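You operate a simulated robot arm through the tools that you are given. There is no shell and no other tool. Be economical: measure what you need, move in short steps, check, and stop when the job is done.

The job below is to be done with a simulated robot arm. You get a single attempt, and the scene is never put back.

Task
Pick the parts box named on the white card and book it out.
Fine: put it in the kit tray, turn the selector to out, scan the box, hang the scanner up, press plus once, then book. Set down upright: what you pick out.

The check looks at the end state, three seconds after you hand in, the way a careful person would. Anything else that was tipped, shoved, dropped, spilled or broken makes it a failure.

Robot
A 6-joint arm with a two-finger parallel gripper on a trunk, on a base that drives. Base frame: it is fixed to the floor where the robot stands at the start and does not move with it; the origin is under the middle of the robot, x ahead of it, y to its left, z up. Readings come in mm, degrees, newtons and seconds.
With the tool pointing down near the work surface it reaches from about 180 to 840 mm from the robot's upright axis, wherever it stands. Its first joint turns from -166.0 to 166.0 degrees. Places, roughly: black kit tray [500, -1250, 750]; booking selector [700, -1000, 1200]; cage latch [300, -1500, 1300]; drawer lock [800, -700, 1000]; inside of the black kit tray [400, -1300, 900]; pink job card [750, -1250, 1000]; ready rocker [800, -900, 1000]; stores scanner [500, -1500, 1500]; white job card [750, -1000, 1000]. Payload 3.91 kg.
The TCP is the grasp point between the finger pads, 30 mm short of the fingertips. In the tool frame z runs along the fingers and y along their closing line. Largest opening 110 mm; finger width 20, thickness 10; the body of the gripper, 48 by 112 mm, starts 55 mm behind the TCP.
Orientation is that of the tool frame in the base frame, as a unit quaternion [w, x, y, z]. With the fingers straight down and closing along the base's y, the tool's x points along the base's -x, its y along +y and its z along -z.

Tools
- The arm moves only by the tool servo_tool. Its argument "commands" is a list of rows, each a list of 7 numbers: the shift along the base's x, y, z in units of 400 mm (1.0 is 400 mm), then the turn, a rotation vector about the base's x, y, z in units of 90 degrees (1.0 is 90 degrees), then the closure, from 0 (fully open) to 1 (shut). In form: [[tx, ty, tz, rx, ry, rz, claw], ...]. A call has 1 to 20 rows; each row is the pose to reach, as a shift and turn from the pose commanded when the call began. A call with a number of a shift or a turn outside -1 to 1 is refused whole. Rows are played at 5 a second. More than 50 mm and 8.6 degrees between two rows, or a gripper value outside its range, and nothing of the call is played. Where a pose cannot be reached the arm comes as near as it can. A force on the tool above 90 N (or 10 N above the force at the start of the call, whichever is more), or a blocked arm, ends the call early, and 0.2 s more pass. The fingers move at their own pace (about 108 mm/s each) and stop on an object; they squeeze with about 26 N. The grip force told is the motor's: it shows also when the fingers shut on nothing. Time passes only in rows, and 0.2 s behind the last, so rows that repeat a pose let the fingers close. It gives the time, the measured TCP pose, the force on the tool (base axes), the opening and the grip force at its end, in the units of the frame above (readings bear some noise), with the torque about the TCP (base axes, N m) and any sound that the robot's microphone picked up.
- Cameras (640 x 400 px; columns grow to the right, rows downward): "scene" is now at [-86.5, -32.4, 1524.2]; the picture's right is [-0.36, -0.93, -0.00], its down [-0.45, 0.17, -0.88] and it looks along [0.82, -0.32, -0.48] (base axes); focal length 264 px, centre (320, 200). "wrist" rides on the gripper at [77, 7, -114] in the tool frame; the picture's right is [-0.09, 1.00, 0.00], its down [-0.80, -0.07, -0.59] and it looks along [-0.59, -0.05, 0.80] (tool axes); focal length 270 px, centre (320, 200). There is no depth. A picture from a camera that has moved, and an enlarged one, comes with that camera's place and axes in the base frame and with its lens.
- snapshot(camera): a new picture of that camera. It takes no simulated time.
- raise_lower(by): slides the trunk up (or, below 0, down) by that many mm; the arm and the scene camera ride with it, the base frame stays. It gives what a move gives, with no picture.
- steer(legs): drives the robot by 1 to 6 legs, each [ahead, left, turn to the left] in mm, mm and degrees, along the robot's own axes; the way and the turn of a leg run together, so that a leg with both is an arc; at most 1500 mm and 180 degrees a leg. The arm and the cameras ride along, it lands a little off, and it stops where it bumps. It gives what a move gives.
- turn_head(pan, tilt): turns the head with the scene camera to pan (to the left, within 86 degrees either way) and tilt (down, from -29 to 69), counted from straight ahead of the robot. It gives what a move gives.
- enlarge(camera, box): a new picture of the part [left, top, right, bottom] of that camera's present view, enlarged. It takes no simulated time.
- sign_off(): hands the job in; it is judged then, once.

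Go step by step. Nothing tells you exact positions but the pictures and the camera data: compare them with the known pose of the tool, close in by small moves and look again before you grip or let go. The budget is 120 turns and 90 pictures, counting those below and the enlarged ones. Unless the task says otherwise, let go and move clear before handing in, and close with one line.

The tools are called after "Emit:" as name(argument=value, ...) on one line, values as JSON. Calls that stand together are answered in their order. servo_tool: Moves the arm, as the interface text tells. Its arguments: {"type":"object","properties":{"commands":{"type":"array","items":{"type":"array","items":{"type":"number"}}}},"required":["commands"]} The other tools are called the same way: raise_lower (by) slides the trunk up or down; steer (legs) drives the base; turn_head (pan, tilt) turns the head that bears the scene camera; snapshot (camera) takes a picture; enlarge (camera, box) takes an enlarged picture of a part of a camera's view; sign_off () hands the job in.

At the start:

```text
clock: 0.0
tool_pos: [297.5, -341.0, 1000.1]
orientation: [0.0, 0.0, 1.0, 0.001]
contact_force: [-0.9, -0.1, 0.6]
wrist_torque: [0.0, -0.02, -0.01]
opening: 110.3
gripper_force: 0.0
trunk travel left (down, up): [-450.0, 90.0]
robot x, y, heading: [-1.6, 0.8, -0.1]
head pan, tilt: [-21.3, 28.7]
```

scene: 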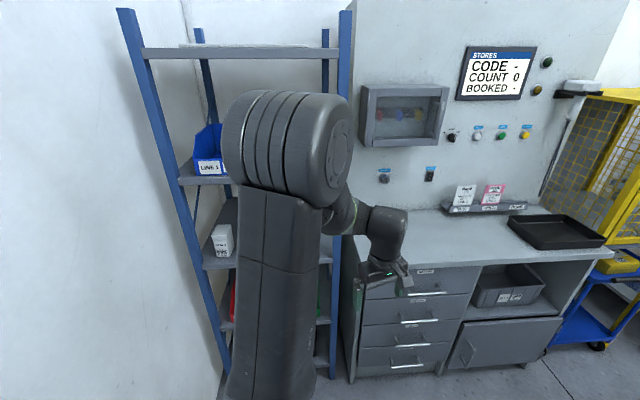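
wrist: 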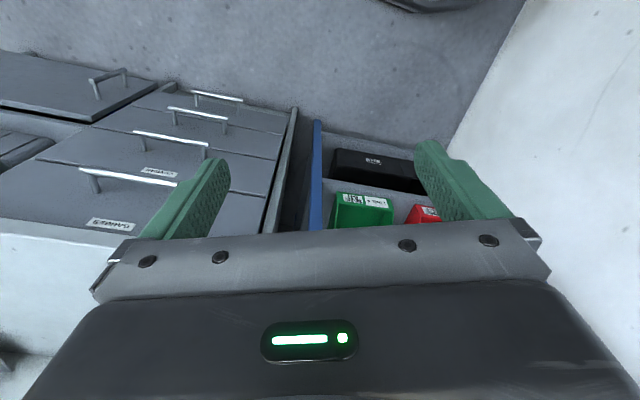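

The scene shows a shelf at left, a bench with panel, cards, tray and cage at right. I'll zoom on the cards and the panel first.

Emit:
enlarge(camera="scene", box=[430, 170, 540, 220])

Emit:
enlarge(camera="scene", box=[350, 40, 640, 220])

Emit:
enlarge(camera="scene", box=[160, 100, 360, 360])

```text
5.82 times, centred on (485, 195) of scene
camera zoom: at [-86.5, -32.4, 1524.2], right [-0.36, -0.93, 0.0], down [-0.45, 0.17, -0.88], along [0.82, -0.32, -0.48], focal length 1539 px, centre (-640, 229)
```

zoom: 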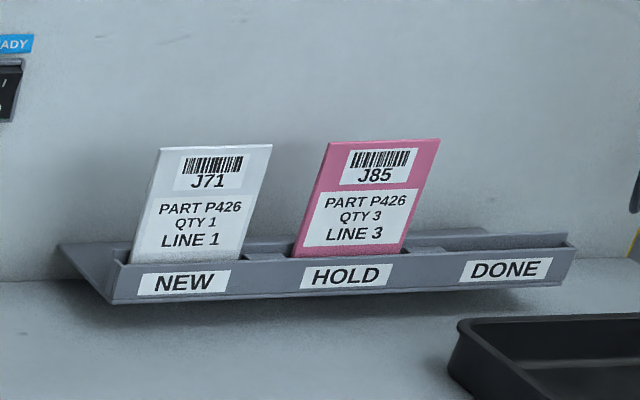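

```text
2.21 times, centred on (495, 130) of scene
camera zoom: at [-86.5, -32.4, 1524.2], right [-0.36, -0.93, 0.0], down [-0.45, 0.17, -0.88], along [0.82, -0.32, -0.48], focal length 584 px, centre (-66, 354)
```

zoom: 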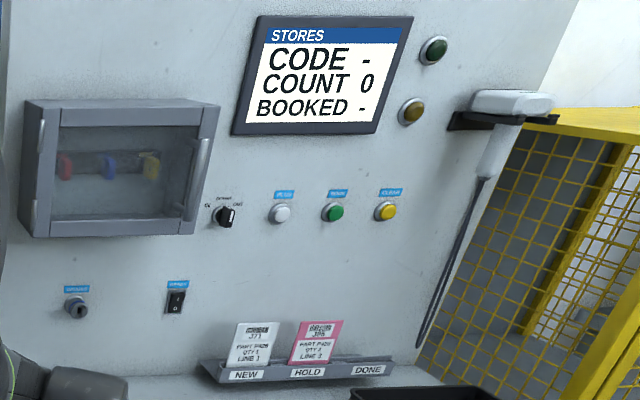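

```text
1.54 times, centred on (260, 230) of scene
camera zoom: at [-86.5, -32.4, 1524.2], right [-0.36, -0.93, 0.0], down [-0.45, 0.17, -0.88], along [0.82, -0.32, -0.48], focal length 407 px, centre (412, 154)
```

zoom: 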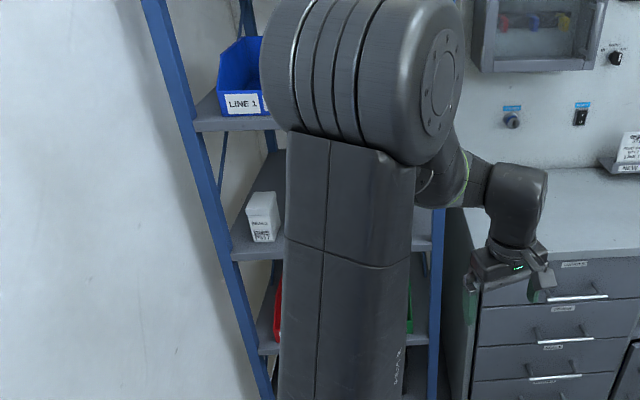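

The white card says J71, part P426, quantity 1, line 1. Next I look for the box labelled P426, beginning with the white box on the shelf and the wrist view.

Emit:
enlarge(camera="scene", box=[190, 210, 250, 270])

Emit:
enlarge(camera="wrist", box=[300, 130, 460, 230])

Emit:
enlarge(camera="scene", box=[450, 240, 640, 360])

```text
6.67 times, centred on (220, 240) of scene
camera zoom: at [-86.5, -32.4, 1524.2], right [-0.36, -0.93, 0.0], down [-0.45, 0.17, -0.88], along [0.82, -0.32, -0.48], focal length 1764 px, centre (987, -67)
```

zoom: 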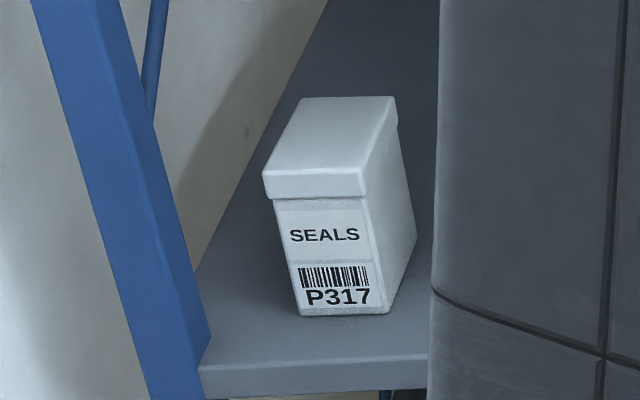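

```text
4.00 times, centred on (380, 180) of wrist
camera zoom: at [221.2, -334.8, 1114.6], right [0.09, 1.0, 0.0], down [0.8, -0.07, 0.59], along [0.59, -0.05, -0.8], focal length 1081 px, centre (80, 280)
```

zoom: 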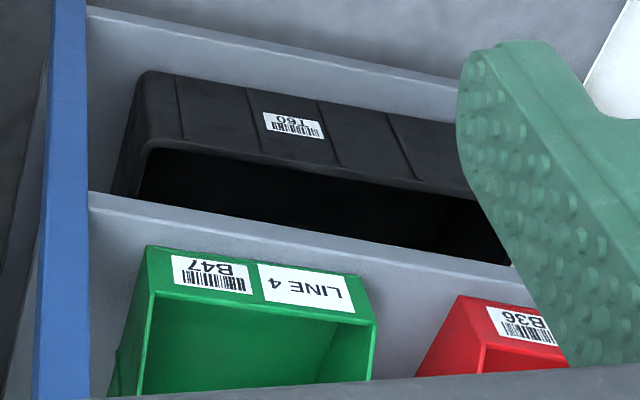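

```text
3.33 times, centred on (545, 300) of scene
camera zoom: at [-86.5, -32.4, 1524.2], right [-0.36, -0.93, 0.0], down [-0.45, 0.17, -0.88], along [0.82, -0.32, -0.48], focal length 882 px, centre (-430, -133)
```

zoom: 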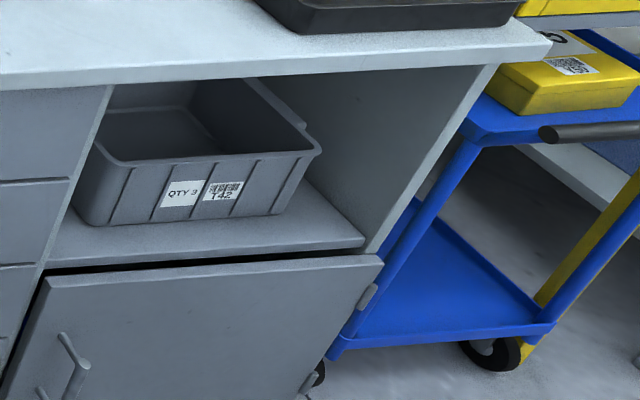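

Only P317 (seals) is visible; the arm hides the middle of the shelf. I drive to the right for a clear view of the shelf and the panel.

Emit:
steer(legs=[[0, -650, 0]])

Emit:
turn_head(pan=32, tilt=25)

Emit:
snapshot(camera="scene")

```text
clock: 3.7
tool_pos: [298.3, -1003.2, 999.3]
orientation: [0.001, -0.001, 1.0, -0.001]
contact_force: [0.3, 0.3, -0.8]
wrist_torque: [-0.01, 0.01, 0.02]
opening: 110.2
gripper_force: 0.1
trunk travel left (down, up): [-450.0, 90.0]
robot x, y, heading: [1.1, -666.1, -0.0]
head pan, tilt: [-21.3, 28.7]
```

```text
clock: 4.9
tool_pos: [298.2, -1004.0, 999.9]
orientation: [-0.001, -0.001, 1.0, -0.001]
contact_force: [0.4, -0.8, -0.9]
wrist_torque: [-0.03, -0.02, 0.0]
opening: 109.9
gripper_force: 0.2
trunk travel left (down, up): [-450.0, 90.0]
robot x, y, heading: [3.4, -664.7, 0.1]
head pan, tilt: [32.0, 25.0]
```

```text
81 pictures are left
camera scene: at [-92.7, -614.0, 1530.1], right [0.53, -0.85, 0.0], down [-0.36, -0.22, -0.91], along [0.77, 0.48, -0.42], focal length 264 px, centre (320, 200)
```

scene: 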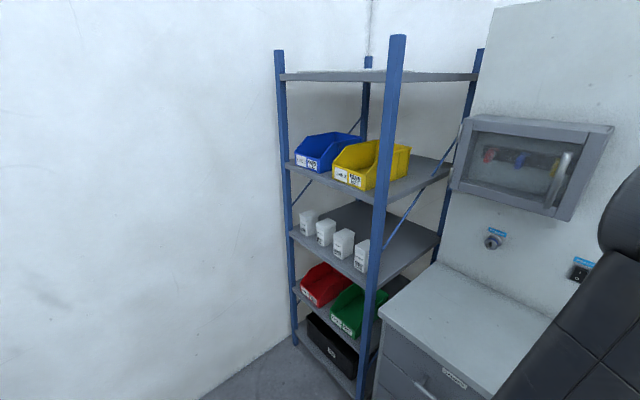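

Emit:
enlarge(camera="scene", box=[284, 195, 384, 280])

Emit:
turn_head(pan=-25, tilt=20)

Emit:
snapshot(camera="scene")

```text
4.71 times, centred on (334, 238) of scene
camera zoom: at [-92.7, -614.0, 1530.1], right [0.53, -0.85, 0.0], down [-0.36, -0.22, -0.91], along [0.77, 0.48, -0.42], focal length 1245 px, centre (254, 24)
```

zoom: 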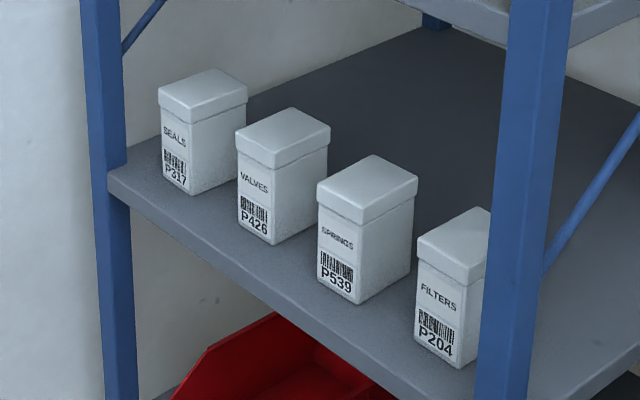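

```text
clock: 6.2
tool_pos: [297.6, -1003.4, 1000.2]
orientation: [0.0, -0.001, 1.0, 0.0]
contact_force: [0.2, -0.6, 0.7]
wrist_torque: [0.0, 0.01, 0.0]
opening: 110.0
gripper_force: 0.0
trunk travel left (down, up): [-450.0, 90.0]
robot x, y, heading: [-4.7, -663.2, 0.4]
head pan, tilt: [-25.0, 20.0]
```

```text
79 pictures are left
camera scene: at [-86.3, -702.0, 1538.2], right [-0.42, -0.91, 0.0], down [-0.31, 0.14, -0.94], along [0.85, -0.4, -0.34], focal length 264 px, centre (320, 200)
```

scene: 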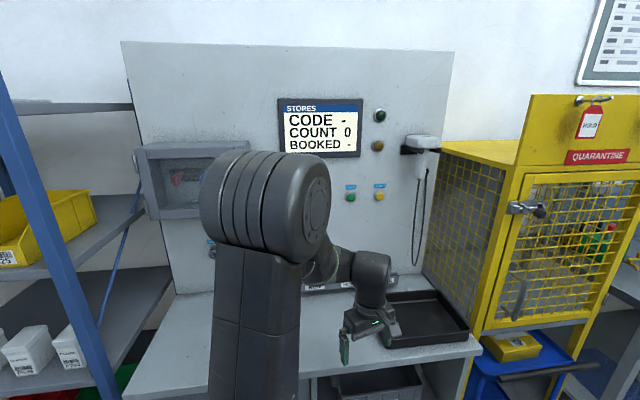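

P426 (valves) is the second box from the left on the shelf at about z 845, near (753, -85). Before fetching it I look closer at the scanner, the panel and the notice board.

Emit:
enlarge(camera="scene", box=[390, 110, 460, 190])

Emit:
enlarge(camera="scene", box=[570, 0, 640, 90])

Emit:
enlarge(camera="scene", box=[330, 240, 500, 380])

```text
5.00 times, centred on (425, 150) of scene
camera zoom: at [-86.3, -702.0, 1538.2], right [-0.42, -0.91, 0.0], down [-0.31, 0.14, -0.94], along [0.85, -0.4, -0.34], focal length 1323 px, centre (-205, 450)
```

zoom: 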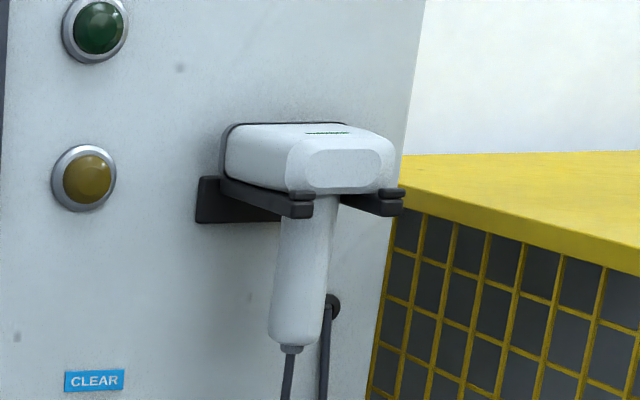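

```text
4.44 times, centred on (605, 45) of scene
camera zoom: at [-86.3, -702.0, 1538.2], right [-0.42, -0.91, 0.0], down [-0.31, 0.14, -0.94], along [0.85, -0.4, -0.34], focal length 1176 px, centre (-947, 889)
```

zoom: 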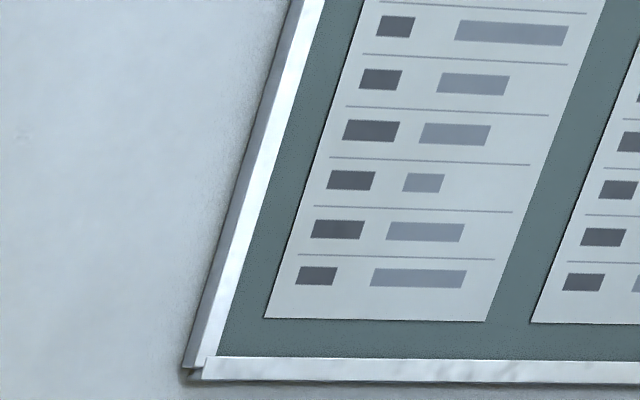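

```text
2.86 times, centred on (415, 310) of scene
camera zoom: at [-86.3, -702.0, 1538.2], right [-0.42, -0.91, 0.0], down [-0.31, 0.14, -0.94], along [0.85, -0.4, -0.34], focal length 756 px, centre (49, -114)
```

zoom: 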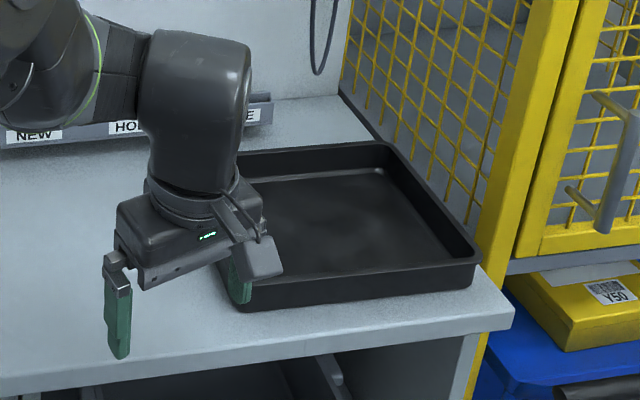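

The panel, bench and shelf seem turned about 17° to the right relative to my base frame, and the scanner head is near (605, -1456, 1407) in its fork. I drive back to the shelf and face it squarely.

Emit:
steer(legs=[[90, 633, 0], [0, 0, -17.8]])

Emit:
turn_head(pan=15, tilt=30)

Emit:
snapshot(camera="scene")

Emit:
snapshot(camera="wrist")

```text
clock: 10.7
tool_pos: [269.5, -449.9, 999.4]
orientation: [0.0, 0.158, 0.987, 0.0]
contact_force: [0.0, -0.1, -0.1]
wrist_torque: [0.0, -0.03, -0.02]
opening: 110.0
gripper_force: 0.0
trunk travel left (down, up): [-450.0, 90.0]
robot x, y, heading: [94.9, -33.1, -18.2]
head pan, tilt: [-25.0, 20.0]
```

```text
clock: 11.8
tool_pos: [270.7, -450.8, 999.7]
orientation: [0.0, 0.157, 0.988, 0.0]
contact_force: [-0.9, -0.3, -0.1]
wrist_torque: [0.01, 0.0, -0.01]
opening: 110.0
gripper_force: 0.2
trunk travel left (down, up): [-450.0, 90.0]
robot x, y, heading: [94.3, -32.9, -18.3]
head pan, tilt: [15.0, 30.0]
```

```text
75 pictures are left
camera scene: at [20.8, 14.6, 1522.1], right [-0.05, -1.0, 0.0], down [-0.5, 0.03, -0.87], along [0.86, -0.05, -0.5], focal length 264 px, centre (320, 200)
```

scene: 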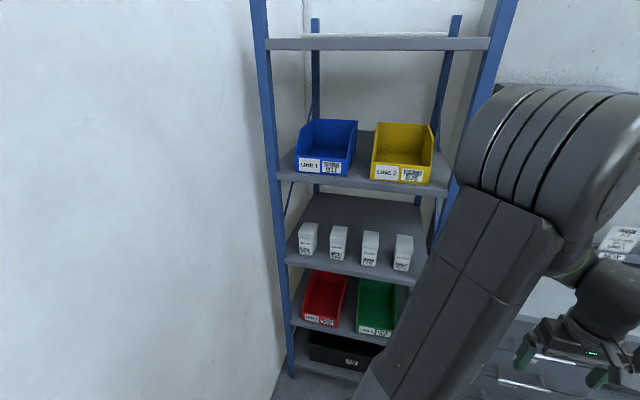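

```text
74 pictures are left
camera wrist: at [200.0, -420.6, 1114.6], right [0.39, 0.92, 0.0], down [0.74, -0.32, 0.59], along [0.55, -0.23, -0.8], focal length 270 px, centre (320, 200)
```

wrist: 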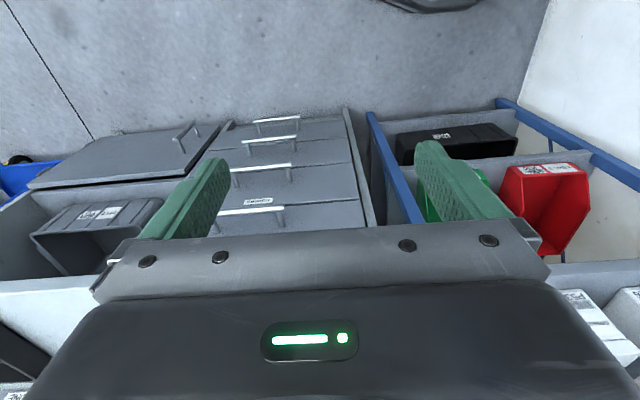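

Now I'm squarely before the shelf; the four boxes are visible. I zoom on them to measure.

Emit:
enlarge(camera="scene", box=[285, 210, 425, 285])

```text
4.57 times, centred on (355, 248) of scene
camera zoom: at [20.8, 14.6, 1522.1], right [-0.05, -1.0, 0.0], down [-0.5, 0.03, -0.87], along [0.86, -0.05, -0.5], focal length 1209 px, centre (160, -17)
```

zoom: 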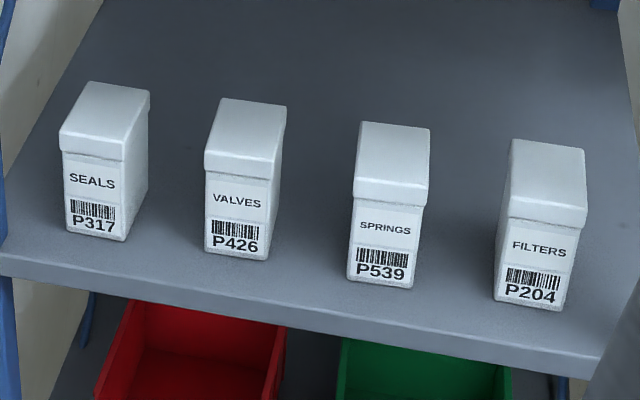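

P426's front face is centred near (749, -90), bottom z ≈ 845, about 50 wide and 105 tall, with its face yawed about -16°. I tilt the hand to 45° and go to a pre-grasp in front of it.

Emit:
servo_tool(commands=[[0.075, 0.0824, -0.0208, -0.0122, -0.0398, 0.0019, 0], [0.15, 0.1648, -0.0417, -0.0245, -0.0797, 0.0038, 0], [0.225, 0.2473, -0.0625, -0.0367, -0.1195, 0.0058, 0], [0.3, 0.3297, -0.0833, -0.049, -0.1593, 0.0077, 0], [0.375, 0.412, -0.104, -0.0612, -0.199, 0.0096, 0], [0.45, 0.4945, -0.125, -0.0735, -0.239, 0.0115, 0], [0.525, 0.577, -0.146, -0.0857, -0.279, 0.0134, 0], [0.6, 0.659, -0.1667, -0.098, -0.3187, 0.0153, 0], [0.675, 0.742, -0.1875, -0.11, -0.3585, 0.0172, 0], [0.75, 0.824, -0.208, -0.1225, -0.398, 0.019, 0], [0.825, 0.907, -0.229, -0.1347, -0.438, 0.021, 0], [0.899, 0.989, -0.25, -0.147, -0.478, 0.023, 0], [0.899, 0.989, -0.25, -0.147, -0.478, 0.023, 0]])

Emit:
snapshot(camera="wrist")

Emit:
snapshot(camera="scene")

```text
clock: 14.6
tool_pos: [629.2, -54.0, 899.0]
orientation: [0.379, 0.128, 0.915, -0.054]
contact_force: [-1.0, 0.1, 0.3]
wrist_torque: [0.05, 0.03, 0.01]
opening: 110.0
gripper_force: 0.1
out of reach, approached as far as the arm can: row 8, 9, 10
trunk travel left (down, up): [-450.0, 90.0]
robot x, y, heading: [92.4, -34.7, -18.0]
head pan, tilt: [15.0, 30.0]
```

```text
72 pictures are left
camera wrist: at [501.9, -11.0, 925.0], right [0.33, 0.94, 0.06], down [0.12, -0.11, 0.99], along [0.93, -0.32, -0.15], focal length 270 px, centre (320, 200)
```

wrist: 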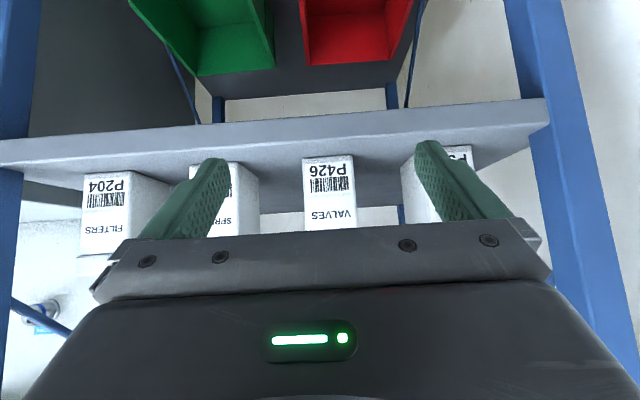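

```text
71 pictures are left
camera scene: at [20.5, 14.7, 1522.1], right [-0.05, -1.0, 0.0], down [-0.5, 0.03, -0.87], along [0.86, -0.05, -0.5], focal length 264 px, centre (320, 200)
```

scene: 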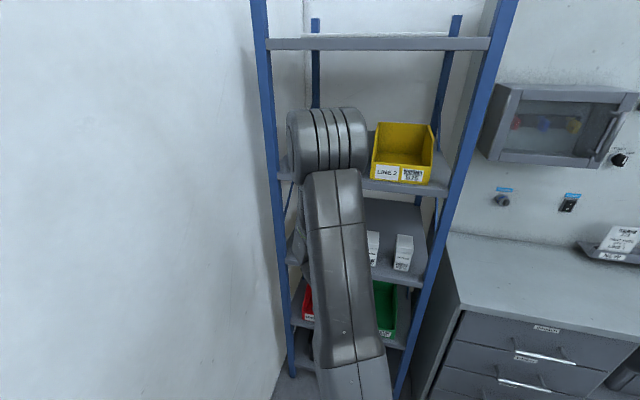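

The box lies centred between the open fingers with room either side. I advance straight in, without closing, then look.

Emit:
servo_tool(commands=[[0.066, -0.0185, 0, 0, 0, 0, 0], [0.132, -0.037, 0, 0, 0, 0, 0], [0.198, -0.0555, 0, 0, 0, 0, 0], [0.264, -0.074, 0, 0, 0, 0, 0], [0.3295, -0.0925, 0, 0, 0, 0, 0], [0.3295, -0.0925, 0, 0, 0, 0, 0]])

Emit:
snapshot(camera="wrist")

```text
clock: 16.0
tool_pos: [760.4, -90.9, 900.6]
orientation: [0.379, 0.128, 0.915, -0.054]
contact_force: [0.0, 0.3, 0.4]
wrist_torque: [0.03, -0.02, -0.03]
opening: 109.8
gripper_force: 0.0
trunk travel left (down, up): [-450.0, 90.0]
robot x, y, heading: [93.9, -34.3, -17.9]
head pan, tilt: [15.0, 30.0]
```

```text
70 pictures are left
camera wrist: at [633.7, -48.6, 926.6], right [0.33, 0.94, 0.06], down [0.12, -0.11, 0.99], along [0.94, -0.32, -0.15], focal length 270 px, centre (320, 200)
```

wrist: 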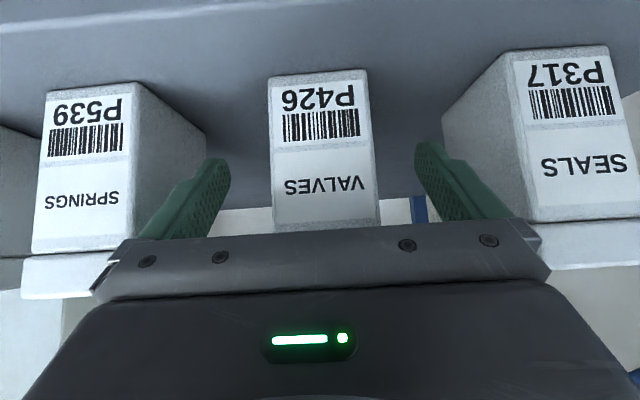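

The front face is 10 mm behind the TCP plane and clear. I advance 6 mm more, close, and lift.

Emit:
servo_tool(commands=[[0.0145, -0.004, 0, 0, 0, 0, 0], [0.0145, -0.004, 0, 0, 0, 0, 0.3], [0.0145, -0.004, 0, 0, 0, 0, 0.6], [0.0145, -0.004, 0, 0, 0, 0, 1], [0.0145, -0.004, 0, 0, 0, 0, 1], [0.0145, -0.004, 0, 0, 0, 0, 1], [0.0145, -0.004, 0.03, 0, 0, 0, 1], [0.0145, -0.004, 0.075, 0, 0, 0, 1], [0.0145, -0.004, 0.075, 0, 0, 0, 1]])

Emit:
snapshot(camera="wrist")

```text
clock: 18.0
tool_pos: [767.1, -91.8, 931.9]
orientation: [0.379, 0.128, 0.915, -0.053]
contact_force: [-0.7, -0.2, 2.3]
wrist_torque: [-0.09, 0.07, -0.05]
opening: 54.9
gripper_force: 25.8
trunk travel left (down, up): [-450.0, 90.0]
robot x, y, heading: [90.5, -32.0, -18.1]
head pan, tilt: [15.0, 30.0]
```

```text
69 pictures are left
camera wrist: at [639.3, -49.3, 957.9], right [0.33, 0.94, 0.06], down [0.12, -0.11, 0.99], along [0.94, -0.32, -0.15], focal length 270 px, centre (320, 200)
```

wrist: 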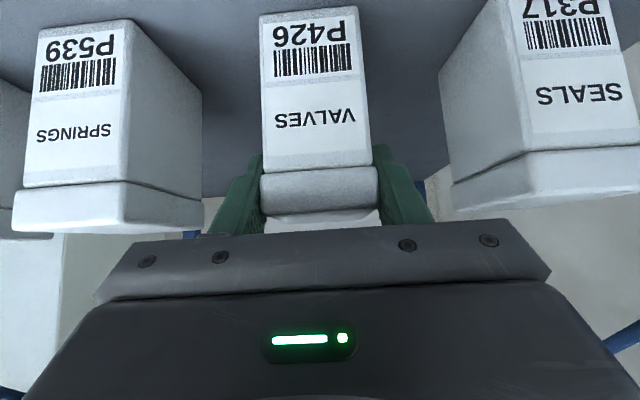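

The pads caught only the overhanging lid and slid up; the box is still standing on the shelf. I open, go lower so that the pads meet the body beneath the lid, and grip again before a small test lift.

Emit:
servo_tool(commands=[[0, 0, 0, 0, 0, 0, 0], [0, 0, 0, 0, 0, 0, 0], [0, 0, -0.05, 0, 0, 0, 0], [0, 0, -0.108, 0, 0, 0, 0], [0, 0, -0.108, 0, 0, 0, 0], [0, 0, -0.108, 0, 0, 0, 0.4], [0, 0, -0.108, 0, 0, 0, 1], [0, 0, -0.108, 0, 0, 0, 1], [0, 0, -0.108, 0, 0, 0, 1], [0, 0, -0.108, 0, 0, 0, 1]])

Emit:
snapshot(camera="wrist")

```text
clock: 20.2
tool_pos: [767.0, -91.5, 887.0]
orientation: [0.379, 0.128, 0.915, -0.054]
contact_force: [0.5, -0.3, -0.4]
wrist_torque: [0.04, 0.02, 0.02]
opening: 54.4
gripper_force: 25.9
trunk travel left (down, up): [-450.0, 90.0]
robot x, y, heading: [97.3, -33.1, -18.2]
head pan, tilt: [15.0, 30.0]
```

```text
68 pictures are left
camera wrist: at [640.0, -49.3, 914.5], right [0.33, 0.94, 0.06], down [0.12, -0.11, 0.99], along [0.93, -0.32, -0.15], focal length 270 px, centre (320, 200)
```

wrist: 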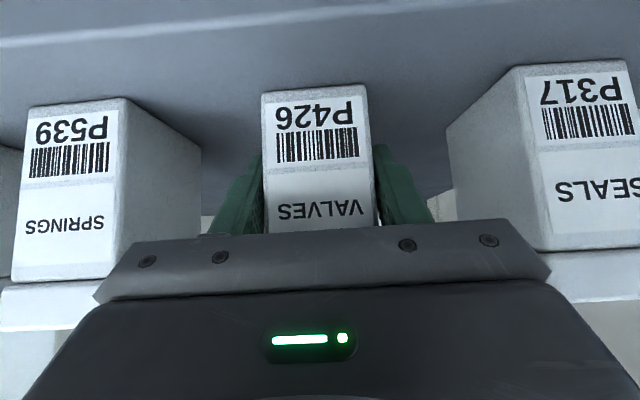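

Opening reads 54.4 again, so that may just be the body width. I make a slow test lift of 12 mm.

Emit:
servo_tool(commands=[[0, 0, 0.01, 0, 0, 0, 1], [0, 0, 0.02, 0, 0, 0, 1], [0, 0, 0.03, 0, 0, 0, 1], [0, 0, 0.03, 0, 0, 0, 1]])

Emit:
snapshot(camera="wrist")

```text
clock: 21.2
tool_pos: [767.2, -92.3, 899.3]
orientation: [0.379, 0.129, 0.915, -0.055]
contact_force: [-0.1, -0.9, -1.1]
wrist_torque: [0.04, 0.03, 0.0]
opening: 54.8
gripper_force: 26.0
trunk travel left (down, up): [-450.0, 90.0]
robot x, y, heading: [94.5, -34.2, -18.2]
head pan, tilt: [15.0, 30.0]
```

```text
67 pictures are left
camera wrist: at [639.7, -49.9, 925.8], right [0.33, 0.94, 0.06], down [0.12, -0.11, 0.99], along [0.93, -0.32, -0.15], focal length 270 px, centre (320, 200)
```

wrist: 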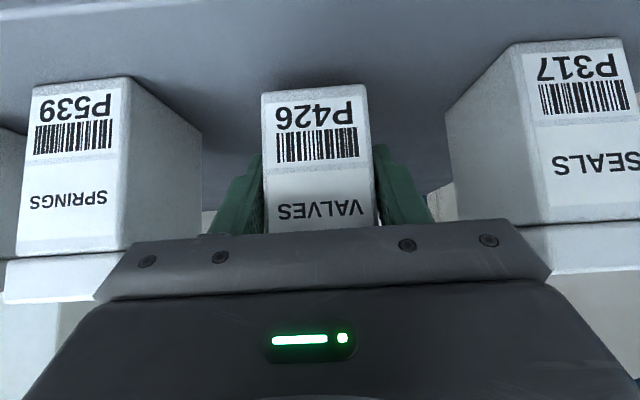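

The box is lifting with the hand now. I raise it further and draw straight back out of the shelf.

Emit:
servo_tool(commands=[[0, 0, 0.06, 0, 0, 0, 1], [0, 0, 0.12, 0, 0, 0, 1], [-0.1, 0.029, 0.12, 0, 0, 0, 1], [-0.2, 0.058, 0.12, 0, 0, 0, 1], [-0.3, 0.087, 0.12, 0, 0, 0, 1], [-0.4, 0.116, 0.15, 0, 0, 0, 1], [-0.5, 0.145, 0.2, 0, 0, 0, 1], [-0.6, 0.174, 0.25, 0, 0, 0, 1], [-0.6, 0.174, 0.25, 0, 0, 0, 1]])

Emit:
snapshot(camera="wrist")

Emit:
snapshot(camera="scene")

```text
clock: 23.2
tool_pos: [525.9, -25.8, 998.1]
orientation: [0.378, 0.128, 0.915, -0.054]
contact_force: [0.3, 0.2, -0.7]
wrist_torque: [-0.02, 0.01, 0.03]
opening: 54.8
gripper_force: 25.8
trunk travel left (down, up): [-450.0, 90.0]
robot x, y, heading: [95.5, -38.3, -18.2]
head pan, tilt: [15.0, 30.0]
```

```text
66 pictures are left
camera wrist: at [398.8, 18.4, 1025.5], right [0.33, 0.94, 0.06], down [0.12, -0.11, 0.99], along [0.93, -0.32, -0.15], focal length 270 px, centre (320, 200)
```

wrist: 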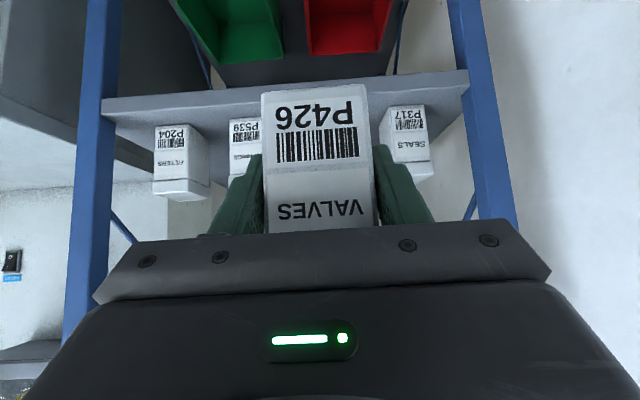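

```text
65 pictures are left
camera scene: at [21.0, 14.8, 1522.1], right [-0.05, -1.0, 0.0], down [-0.5, 0.03, -0.87], along [0.86, -0.05, -0.5], focal length 264 px, centre (320, 200)
```

scene: 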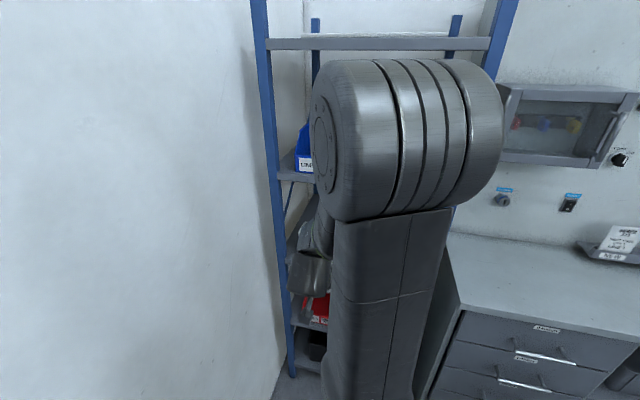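

The box is held securely. I drive right along the bench to a spot front-left of the tray, and look at tray and scanner from there.

Emit:
steer(legs=[[0, -740, 1], [140, 0, 0]])

Emit:
turn_head(pan=-30, tilt=22)

Emit:
snapshot(camera="scene")

```text
clock: 28.1
tool_pos: [435.8, -761.1, 997.7]
orientation: [0.378, 0.12, 0.916, -0.051]
contact_force: [0.2, -0.5, -1.9]
wrist_torque: [0.02, 0.02, -0.01]
opening: 54.8
gripper_force: 25.7
trunk travel left (down, up): [-450.0, 90.0]
robot x, y, heading: [0.3, -778.4, -17.1]
head pan, tilt: [15.0, 30.0]
```

```text
clock: 29.2
tool_pos: [435.3, -761.7, 998.8]
orientation: [0.379, 0.12, 0.916, -0.05]
contact_force: [1.2, -0.4, -1.3]
wrist_torque: [0.0, 0.0, -0.01]
opening: 55.0
gripper_force: 26.0
trunk travel left (down, up): [-450.0, 90.0]
robot x, y, heading: [4.6, -778.9, -17.2]
head pan, tilt: [-30.0, 22.0]
```

```text
64 pictures are left
camera scene: at [-97.3, -794.8, 1534.9], right [-0.73, -0.68, 0.0], down [-0.26, 0.27, -0.93], along [0.63, -0.68, -0.37], focal length 264 px, centre (320, 200)
```

scene: 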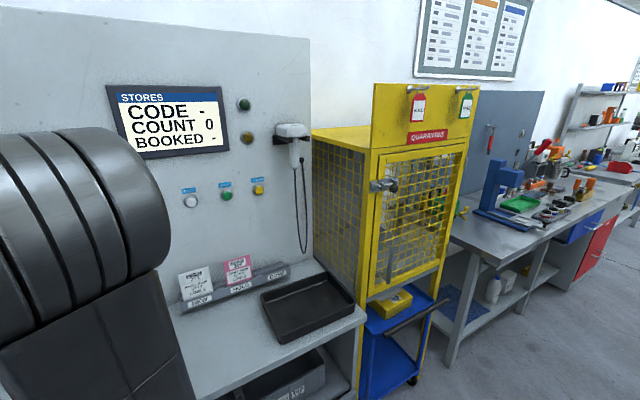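

Emit:
enlarge(camera="scene", box=[230, 90, 330, 200])

Emit:
enlarge(camera="scene", box=[160, 230, 380, 370])

Emit:
enlarge(camera="scene", box=[160, 70, 320, 220])

```text
3.64 times, centred on (280, 145) of scene
camera zoom: at [-97.3, -794.8, 1534.9], right [-0.73, -0.68, 0.0], down [-0.26, 0.27, -0.93], along [0.63, -0.68, -0.37], focal length 962 px, centre (466, 400)
```

zoom: 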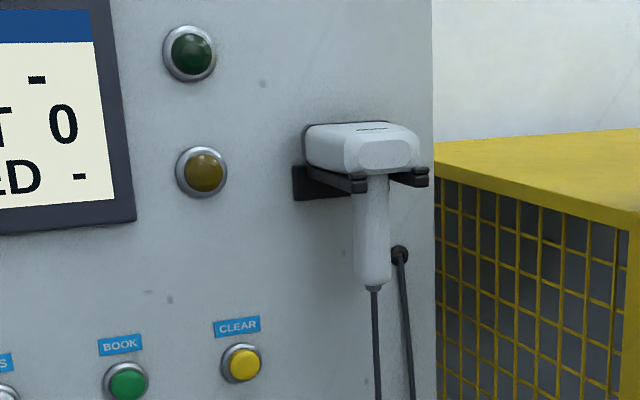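

```text
2.86 times, centred on (270, 300) of scene
camera zoom: at [-97.3, -794.8, 1534.9], right [-0.73, -0.68, 0.0], down [-0.26, 0.27, -0.93], along [0.63, -0.68, -0.37], focal length 756 px, centre (463, -86)
```

zoom: 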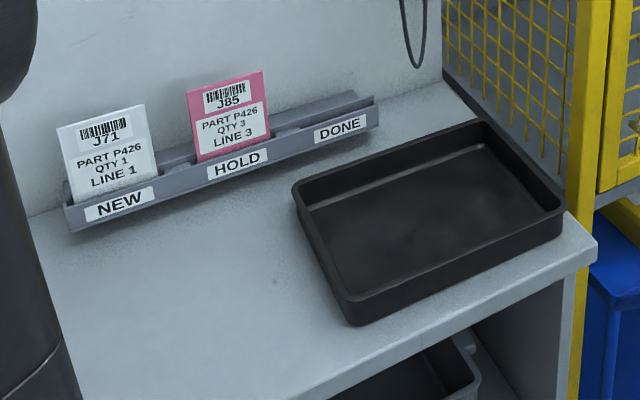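

```text
2.67 times, centred on (240, 145) of scene
camera zoom: at [-97.3, -794.8, 1534.9], right [-0.73, -0.68, 0.0], down [-0.26, 0.27, -0.93], along [0.63, -0.68, -0.37], focal length 705 px, centre (533, 347)
```

zoom: 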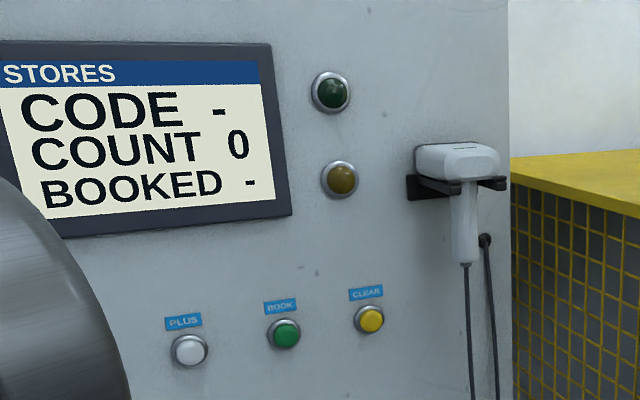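

The tray centre is near (420, -1289) on the bench, rim about 30 mm high; the scanner hangs at about (603, -1447, 1406). I drive 280 mm more to the right so I face the tray, and check the view.

Emit:
steer(legs=[[0, -280, 0]])

Emit:
turn_head(pan=-12, tilt=32)

Emit:
snapshot(camera="scene")

Emit:
snapshot(camera="wrist")

```text
clock: 31.2
tool_pos: [353.6, -1030.3, 998.7]
orientation: [0.38, 0.118, 0.916, -0.05]
contact_force: [1.2, 0.3, -2.6]
wrist_torque: [0.05, 0.05, 0.0]
opening: 55.0
gripper_force: 26.2
trunk travel left (down, up): [-450.0, 90.0]
robot x, y, heading: [-81.0, -1049.5, -16.8]
head pan, tilt: [-30.0, 22.0]
```

```text
clock: 32.0
tool_pos: [353.4, -1029.6, 999.2]
orientation: [0.38, 0.118, 0.916, -0.05]
contact_force: [1.0, -0.6, -2.8]
wrist_torque: [0.05, 0.05, 0.01]
opening: 55.0
gripper_force: 26.4
trunk travel left (down, up): [-450.0, 90.0]
robot x, y, heading: [-77.6, -1052.9, -17.2]
head pan, tilt: [-12.0, 32.0]
```

```text
60 pictures are left
camera scene: at [-165.2, -1041.5, 1519.0], right [-0.48, -0.87, 0.0], down [-0.46, 0.26, -0.85], along [0.74, -0.41, -0.53], focal length 264 px, centre (320, 200)
```

scene: 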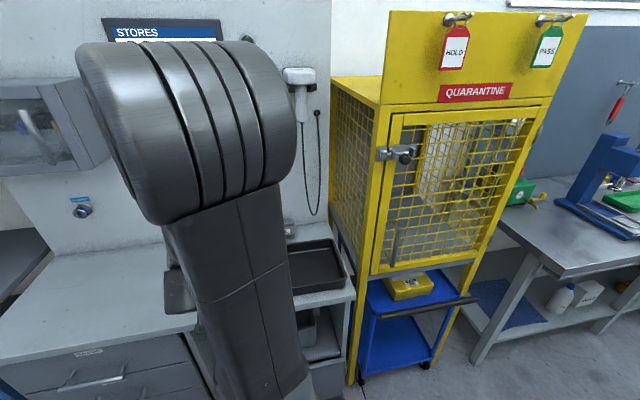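

```text
59 pictures are left
camera wrist: at [224.8, -989.9, 1025.4], right [0.31, 0.95, 0.06], down [0.12, -0.1, 0.99], along [0.94, -0.3, -0.15], focal length 270 px, centre (320, 200)
```

wrist: 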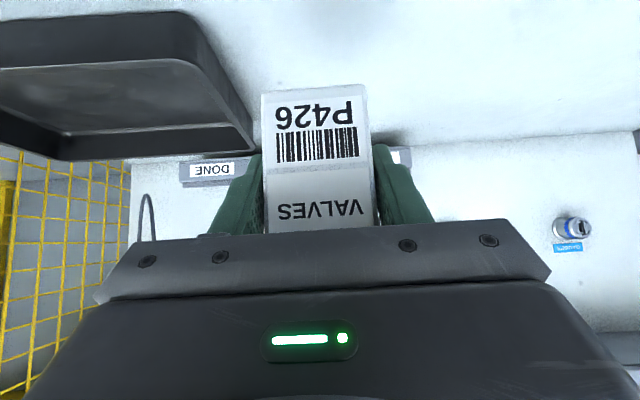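

I move the box over the tray at the same height, then check the alignment.

Emit:
servo_tool(commands=[[0.025, -0.107, 0, 0, 0, 0, 1], [0.05, -0.214, 0, 0, 0, 0, 1], [0.075, -0.321, 0, 0, 0, 0, 1], [0.1, -0.428, 0, 0, 0, 0, 1], [0.125, -0.535, 0, 0, 0, 0, 1], [0.15, -0.643, 0, 0, 0, 0, 1], [0.15, -0.643, -0.06, 0, 0, 0, 1], [0.15, -0.643, -0.12, 0, 0, 0, 1], [0.15, -0.643, -0.12, 0, 0, 0, 1]])

Emit:
snapshot(camera="wrist")

Emit:
snapshot(camera="scene")

```text
clock: 34.0
tool_pos: [412.7, -1287.1, 950.7]
orientation: [0.38, 0.118, 0.916, -0.05]
contact_force: [0.2, -0.4, -1.9]
wrist_torque: [0.03, 0.03, -0.03]
opening: 54.8
gripper_force: 26.1
out of reach, approached as far as the arm can: row 3, 4, 5
trunk travel left (down, up): [-450.0, 90.0]
robot x, y, heading: [-79.5, -1048.2, -17.0]
head pan, tilt: [-12.0, 32.0]
```

```text
58 pictures are left
camera wrist: at [284.6, -1247.0, 978.0], right [0.31, 0.95, 0.06], down [0.12, -0.1, 0.99], along [0.94, -0.3, -0.15], focal length 270 px, centre (320, 200)
```

wrist: 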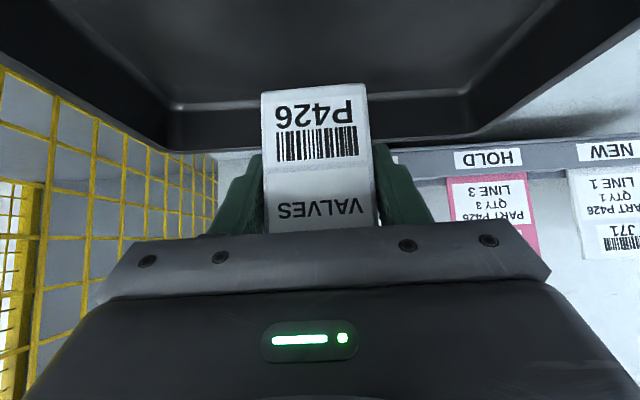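

```text
57 pictures are left
camera scene: at [-165.1, -1041.7, 1519.0], right [-0.48, -0.88, 0.0], down [-0.46, 0.26, -0.85], along [0.74, -0.41, -0.53], focal length 264 px, centre (320, 200)
```

scene: 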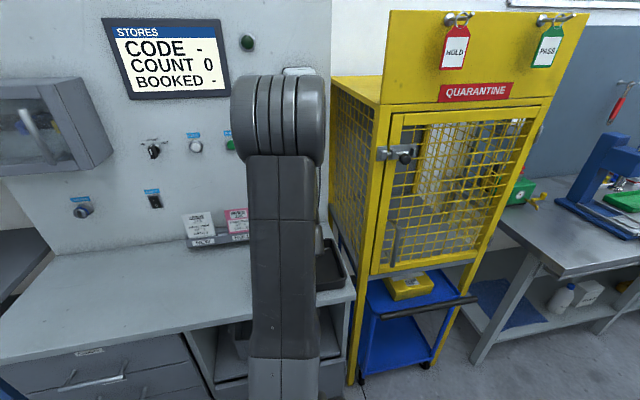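

Alignment in the tray is good. I lower to just above the expected floor height, and read the force.

Emit:
servo_tool(commands=[[0, 0, -0.05, 0, 0, 0, 1], [0, 0, -0.1, 0, 0, 0, 1], [0, 0, -0.13, 0, 0, 0, 1], [0, 0, -0.145, 0, 0, 0, 1], [0, 0, -0.145, 0, 0, 0, 1]])

Emit:
snapshot(camera="wrist")

```text
clock: 35.2
tool_pos: [412.7, -1287.3, 895.0]
orientation: [0.381, 0.118, 0.916, -0.05]
contact_force: [2.8, -1.3, 21.2]
wrist_torque: [0.09, -0.13, -0.13]
opening: 55.1
gripper_force: 26.0
trunk travel left (down, up): [-450.0, 90.0]
robot x, y, heading: [-77.9, -1047.7, -17.0]
head pan, tilt: [-12.0, 32.0]
```

```text
56 pictures are left
camera wrist: at [284.5, -1248.1, 920.5], right [0.31, 0.95, 0.06], down [0.12, -0.1, 0.99], along [0.94, -0.3, -0.15], focal length 270 px, centre (320, 200)
```

wrist: 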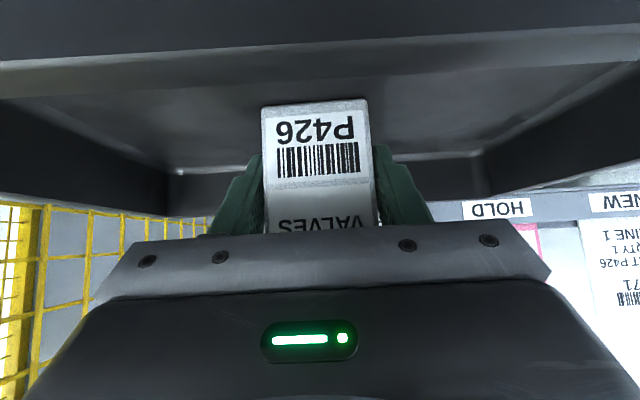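

The box stands on the tray floor. I ease the load, open, and back out diagonally.

Emit:
servo_tool(commands=[[0, 0, 0.006, 0, 0, 0, 1], [0, 0, 0.006, 0, 0, 0, 0.7], [0, 0, 0.006, 0, 0, 0, 0], [0, 0, 0.006, 0, 0, 0, 0], [0, 0, 0.006, 0, 0, 0, 0], [-0.06, 0.018, 0.066, 0, 0, 0, 0], [-0.14, 0.042, 0.13, 0, 0, 0, 0], [-0.22, 0.066, 0.19, 0, 0, 0, 0], [-0.3, 0.09, 0.25, 0, 0, 0, 0], [-0.38, 0.114, 0.32, 0, 0, 0, 0], [-0.38, 0.114, 0.32, 0, 0, 0, 0]])

Emit:
snapshot(camera="wrist")

Emit:
snapshot(camera="scene")

```text
clock: 37.6
tool_pos: [259.0, -1242.2, 1019.7]
orientation: [0.379, 0.118, 0.916, -0.049]
contact_force: [-0.2, -0.7, 1.1]
wrist_torque: [-0.01, -0.04, -0.01]
opening: 110.1
gripper_force: 0.1
trunk travel left (down, up): [-450.0, 90.0]
robot x, y, heading: [-82.5, -1046.9, -17.0]
head pan, tilt: [-12.0, 32.0]
```

```text
55 pictures are left
camera wrist: at [131.9, -1201.7, 1046.5], right [0.31, 0.95, 0.06], down [0.12, -0.1, 0.99], along [0.94, -0.3, -0.15], focal length 270 px, centre (320, 200)
```

wrist: 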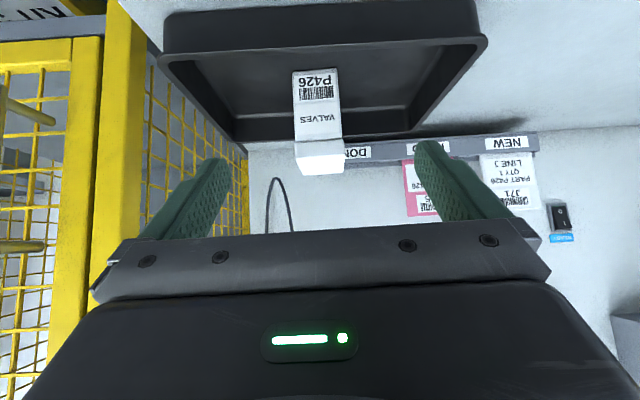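

```text
54 pictures are left
camera scene: at [-165.4, -1041.4, 1518.9], right [-0.48, -0.88, 0.0], down [-0.46, 0.26, -0.85], along [0.74, -0.41, -0.53], focal length 264 px, centre (320, 200)
```

scene: 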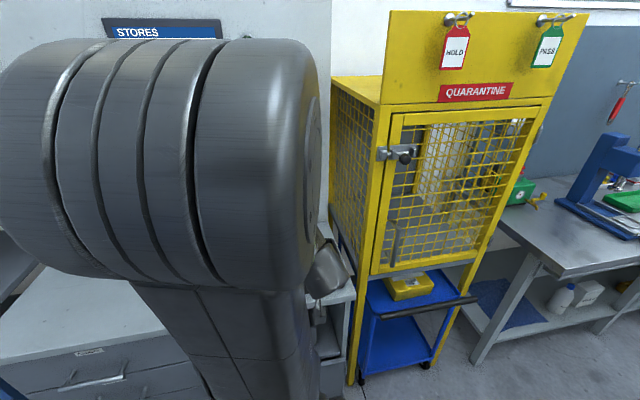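

The box stands upright in the tray. Next is the selector near (750, -967, 1220); I drive left and slightly ahead to face it, and zoom on it.

Emit:
steer(legs=[[0, 290, 0], [60, 0, 0]])

Emit:
turn_head(pan=5, tilt=20)

Emit:
snapshot(camera="scene")

```text
clock: 40.2
tool_pos: [404.7, -978.1, 1019.6]
orientation: [0.379, 0.119, 0.917, -0.049]
contact_force: [-0.5, 1.5, -0.2]
wrist_torque: [-0.03, 0.02, -0.04]
opening: 109.8
gripper_force: 0.2
trunk travel left (down, up): [-450.0, 90.0]
robot x, y, heading: [63.4, -784.4, -16.9]
head pan, tilt: [-12.0, 32.0]
```

```text
clock: 41.0
tool_pos: [404.3, -976.9, 1019.9]
orientation: [0.38, 0.119, 0.916, -0.05]
contact_force: [0.0, -0.7, -0.4]
wrist_torque: [0.06, -0.02, 0.01]
opening: 110.0
gripper_force: 0.0
trunk travel left (down, up): [-450.0, 90.0]
robot x, y, heading: [63.6, -781.8, -17.2]
head pan, tilt: [5.0, 20.0]
```

```text
53 pictures are left
camera scene: at [-8.4, -752.5, 1538.1], right [-0.21, -0.98, 0.0], down [-0.33, 0.07, -0.94], along [0.92, -0.2, -0.34], focal length 264 px, centre (320, 200)
```

scene: 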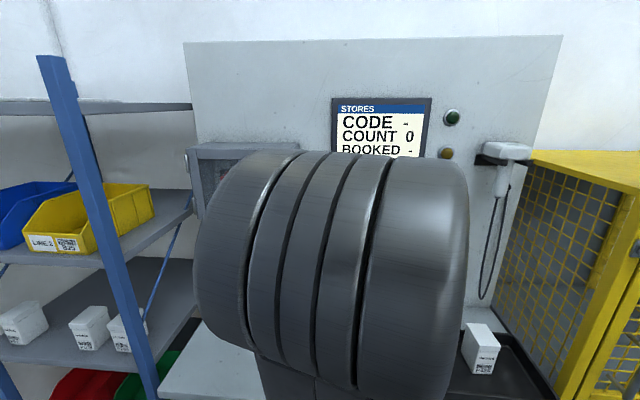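

Now I bring the hand level, pointing at the panel, about 150 mm before the selector for a close look.

Emit:
servo_tool(commands=[[0.063, 0.016, 0.063, -0.0166, -0.06, -0.001, 0], [0.126, 0.032, 0.126, -0.033, -0.12, -0.003, 0], [0.189, 0.048, 0.188, -0.05, -0.181, -0.004, 0], [0.2525, 0.064, 0.251, -0.0665, -0.241, -0.0055, 0], [0.316, 0.08, 0.314, -0.083, -0.301, -0.007, 0], [0.379, 0.096, 0.377, -0.1, -0.3615, -0.008, 0], [0.442, 0.112, 0.44, -0.116, -0.422, -0.01, 0], [0.505, 0.128, 0.5025, -0.133, -0.482, -0.011, 0], [0.505, 0.128, 0.5025, -0.133, -0.482, -0.011, 0]])

Emit:
snapshot(camera="wrist")

Emit:
snapshot(camera="scene")

```text
clock: 43.0
tool_pos: [607.6, -924.9, 1218.3]
orientation: [0.7, 0.097, 0.7, -0.098]
contact_force: [0.1, -0.5, -0.7]
wrist_torque: [0.0, 0.0, 0.0]
opening: 109.9
gripper_force: 0.1
trunk travel left (down, up): [-450.0, 90.0]
robot x, y, heading: [65.5, -780.6, -17.1]
head pan, tilt: [5.0, 20.0]
```

```text
52 pictures are left
camera wrist: at [500.0, -888.9, 1142.4], right [0.27, 0.96, 0.09], down [-0.59, 0.1, 0.8], along [0.76, -0.27, 0.59], focal length 270 px, centre (320, 200)
```

wrist: 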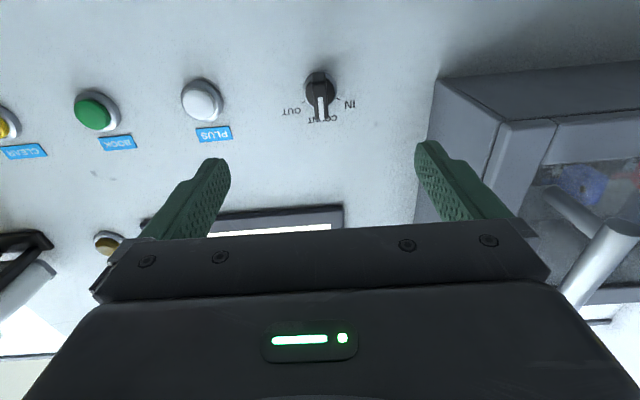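

```text
51 pictures are left
camera scene: at [-8.3, -752.5, 1538.2], right [-0.21, -0.98, 0.0], down [-0.33, 0.07, -0.94], along [0.92, -0.2, -0.34], focal length 264 px, centre (320, 200)
```

scene: 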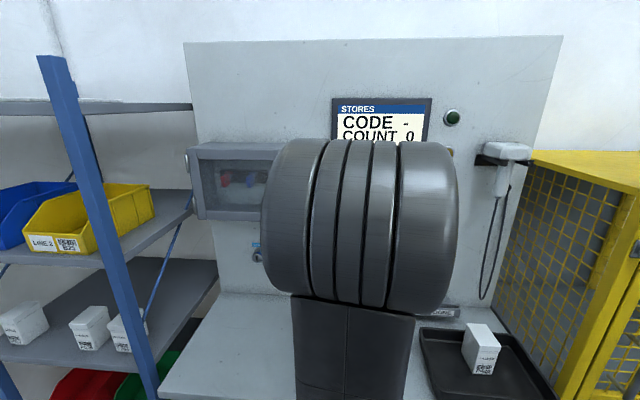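

Emit:
enlarge(camera="wrist", box=[270, 50, 370, 140])

```text
4.44 times, centred on (320, 95) of wrist
camera zoom: at [500.0, -888.9, 1142.4], right [0.27, 0.96, 0.09], down [-0.59, 0.1, 0.8], along [0.76, -0.27, 0.59], focal length 1201 px, centre (320, 667)
```

zoom: 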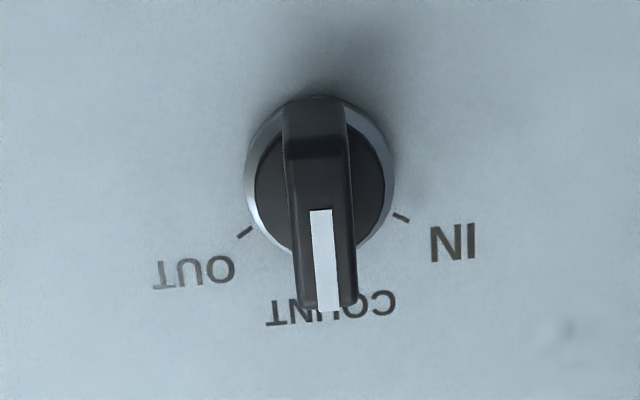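

The selector points to COUNT; OUT is about 60° clockwise. I move 70 mm closer with the fingers narrowed and re-check alignment.

Emit:
servo_tool(commands=[[0.056, -0.016, -0.004, 0, 0, 0, 0.5], [0.112, -0.032, -0.009, 0, 0, 0, 0.5], [0.168, -0.048, -0.013, 0, 0, 0, 0.5], [0.168, -0.048, -0.013, 0, 0, 0, 0.5]])

Emit:
snapshot(camera="wrist")

```text
clock: 44.0
tool_pos: [672.4, -946.9, 1214.4]
orientation: [0.7, 0.095, 0.701, -0.096]
contact_force: [-0.6, 0.1, 0.8]
wrist_torque: [-0.03, -0.02, -0.01]
opening: 55.1
gripper_force: 0.1
trunk travel left (down, up): [-450.0, 90.0]
robot x, y, heading: [65.6, -782.8, -17.0]
head pan, tilt: [5.0, 20.0]
```

```text
49 pictures are left
camera wrist: at [565.4, -910.2, 1137.5], right [0.27, 0.96, 0.09], down [-0.59, 0.09, 0.8], along [0.76, -0.27, 0.59], focal length 270 px, centre (320, 200)
```

wrist: 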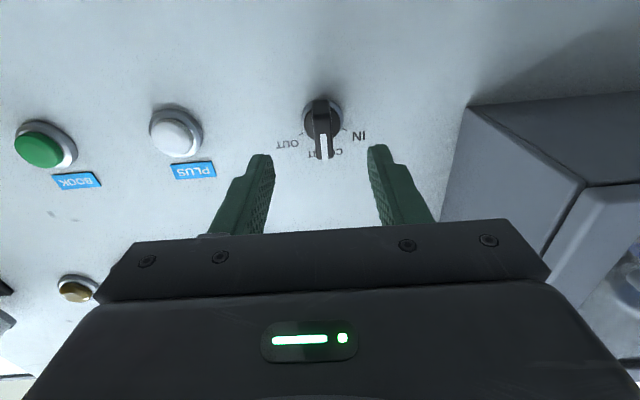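

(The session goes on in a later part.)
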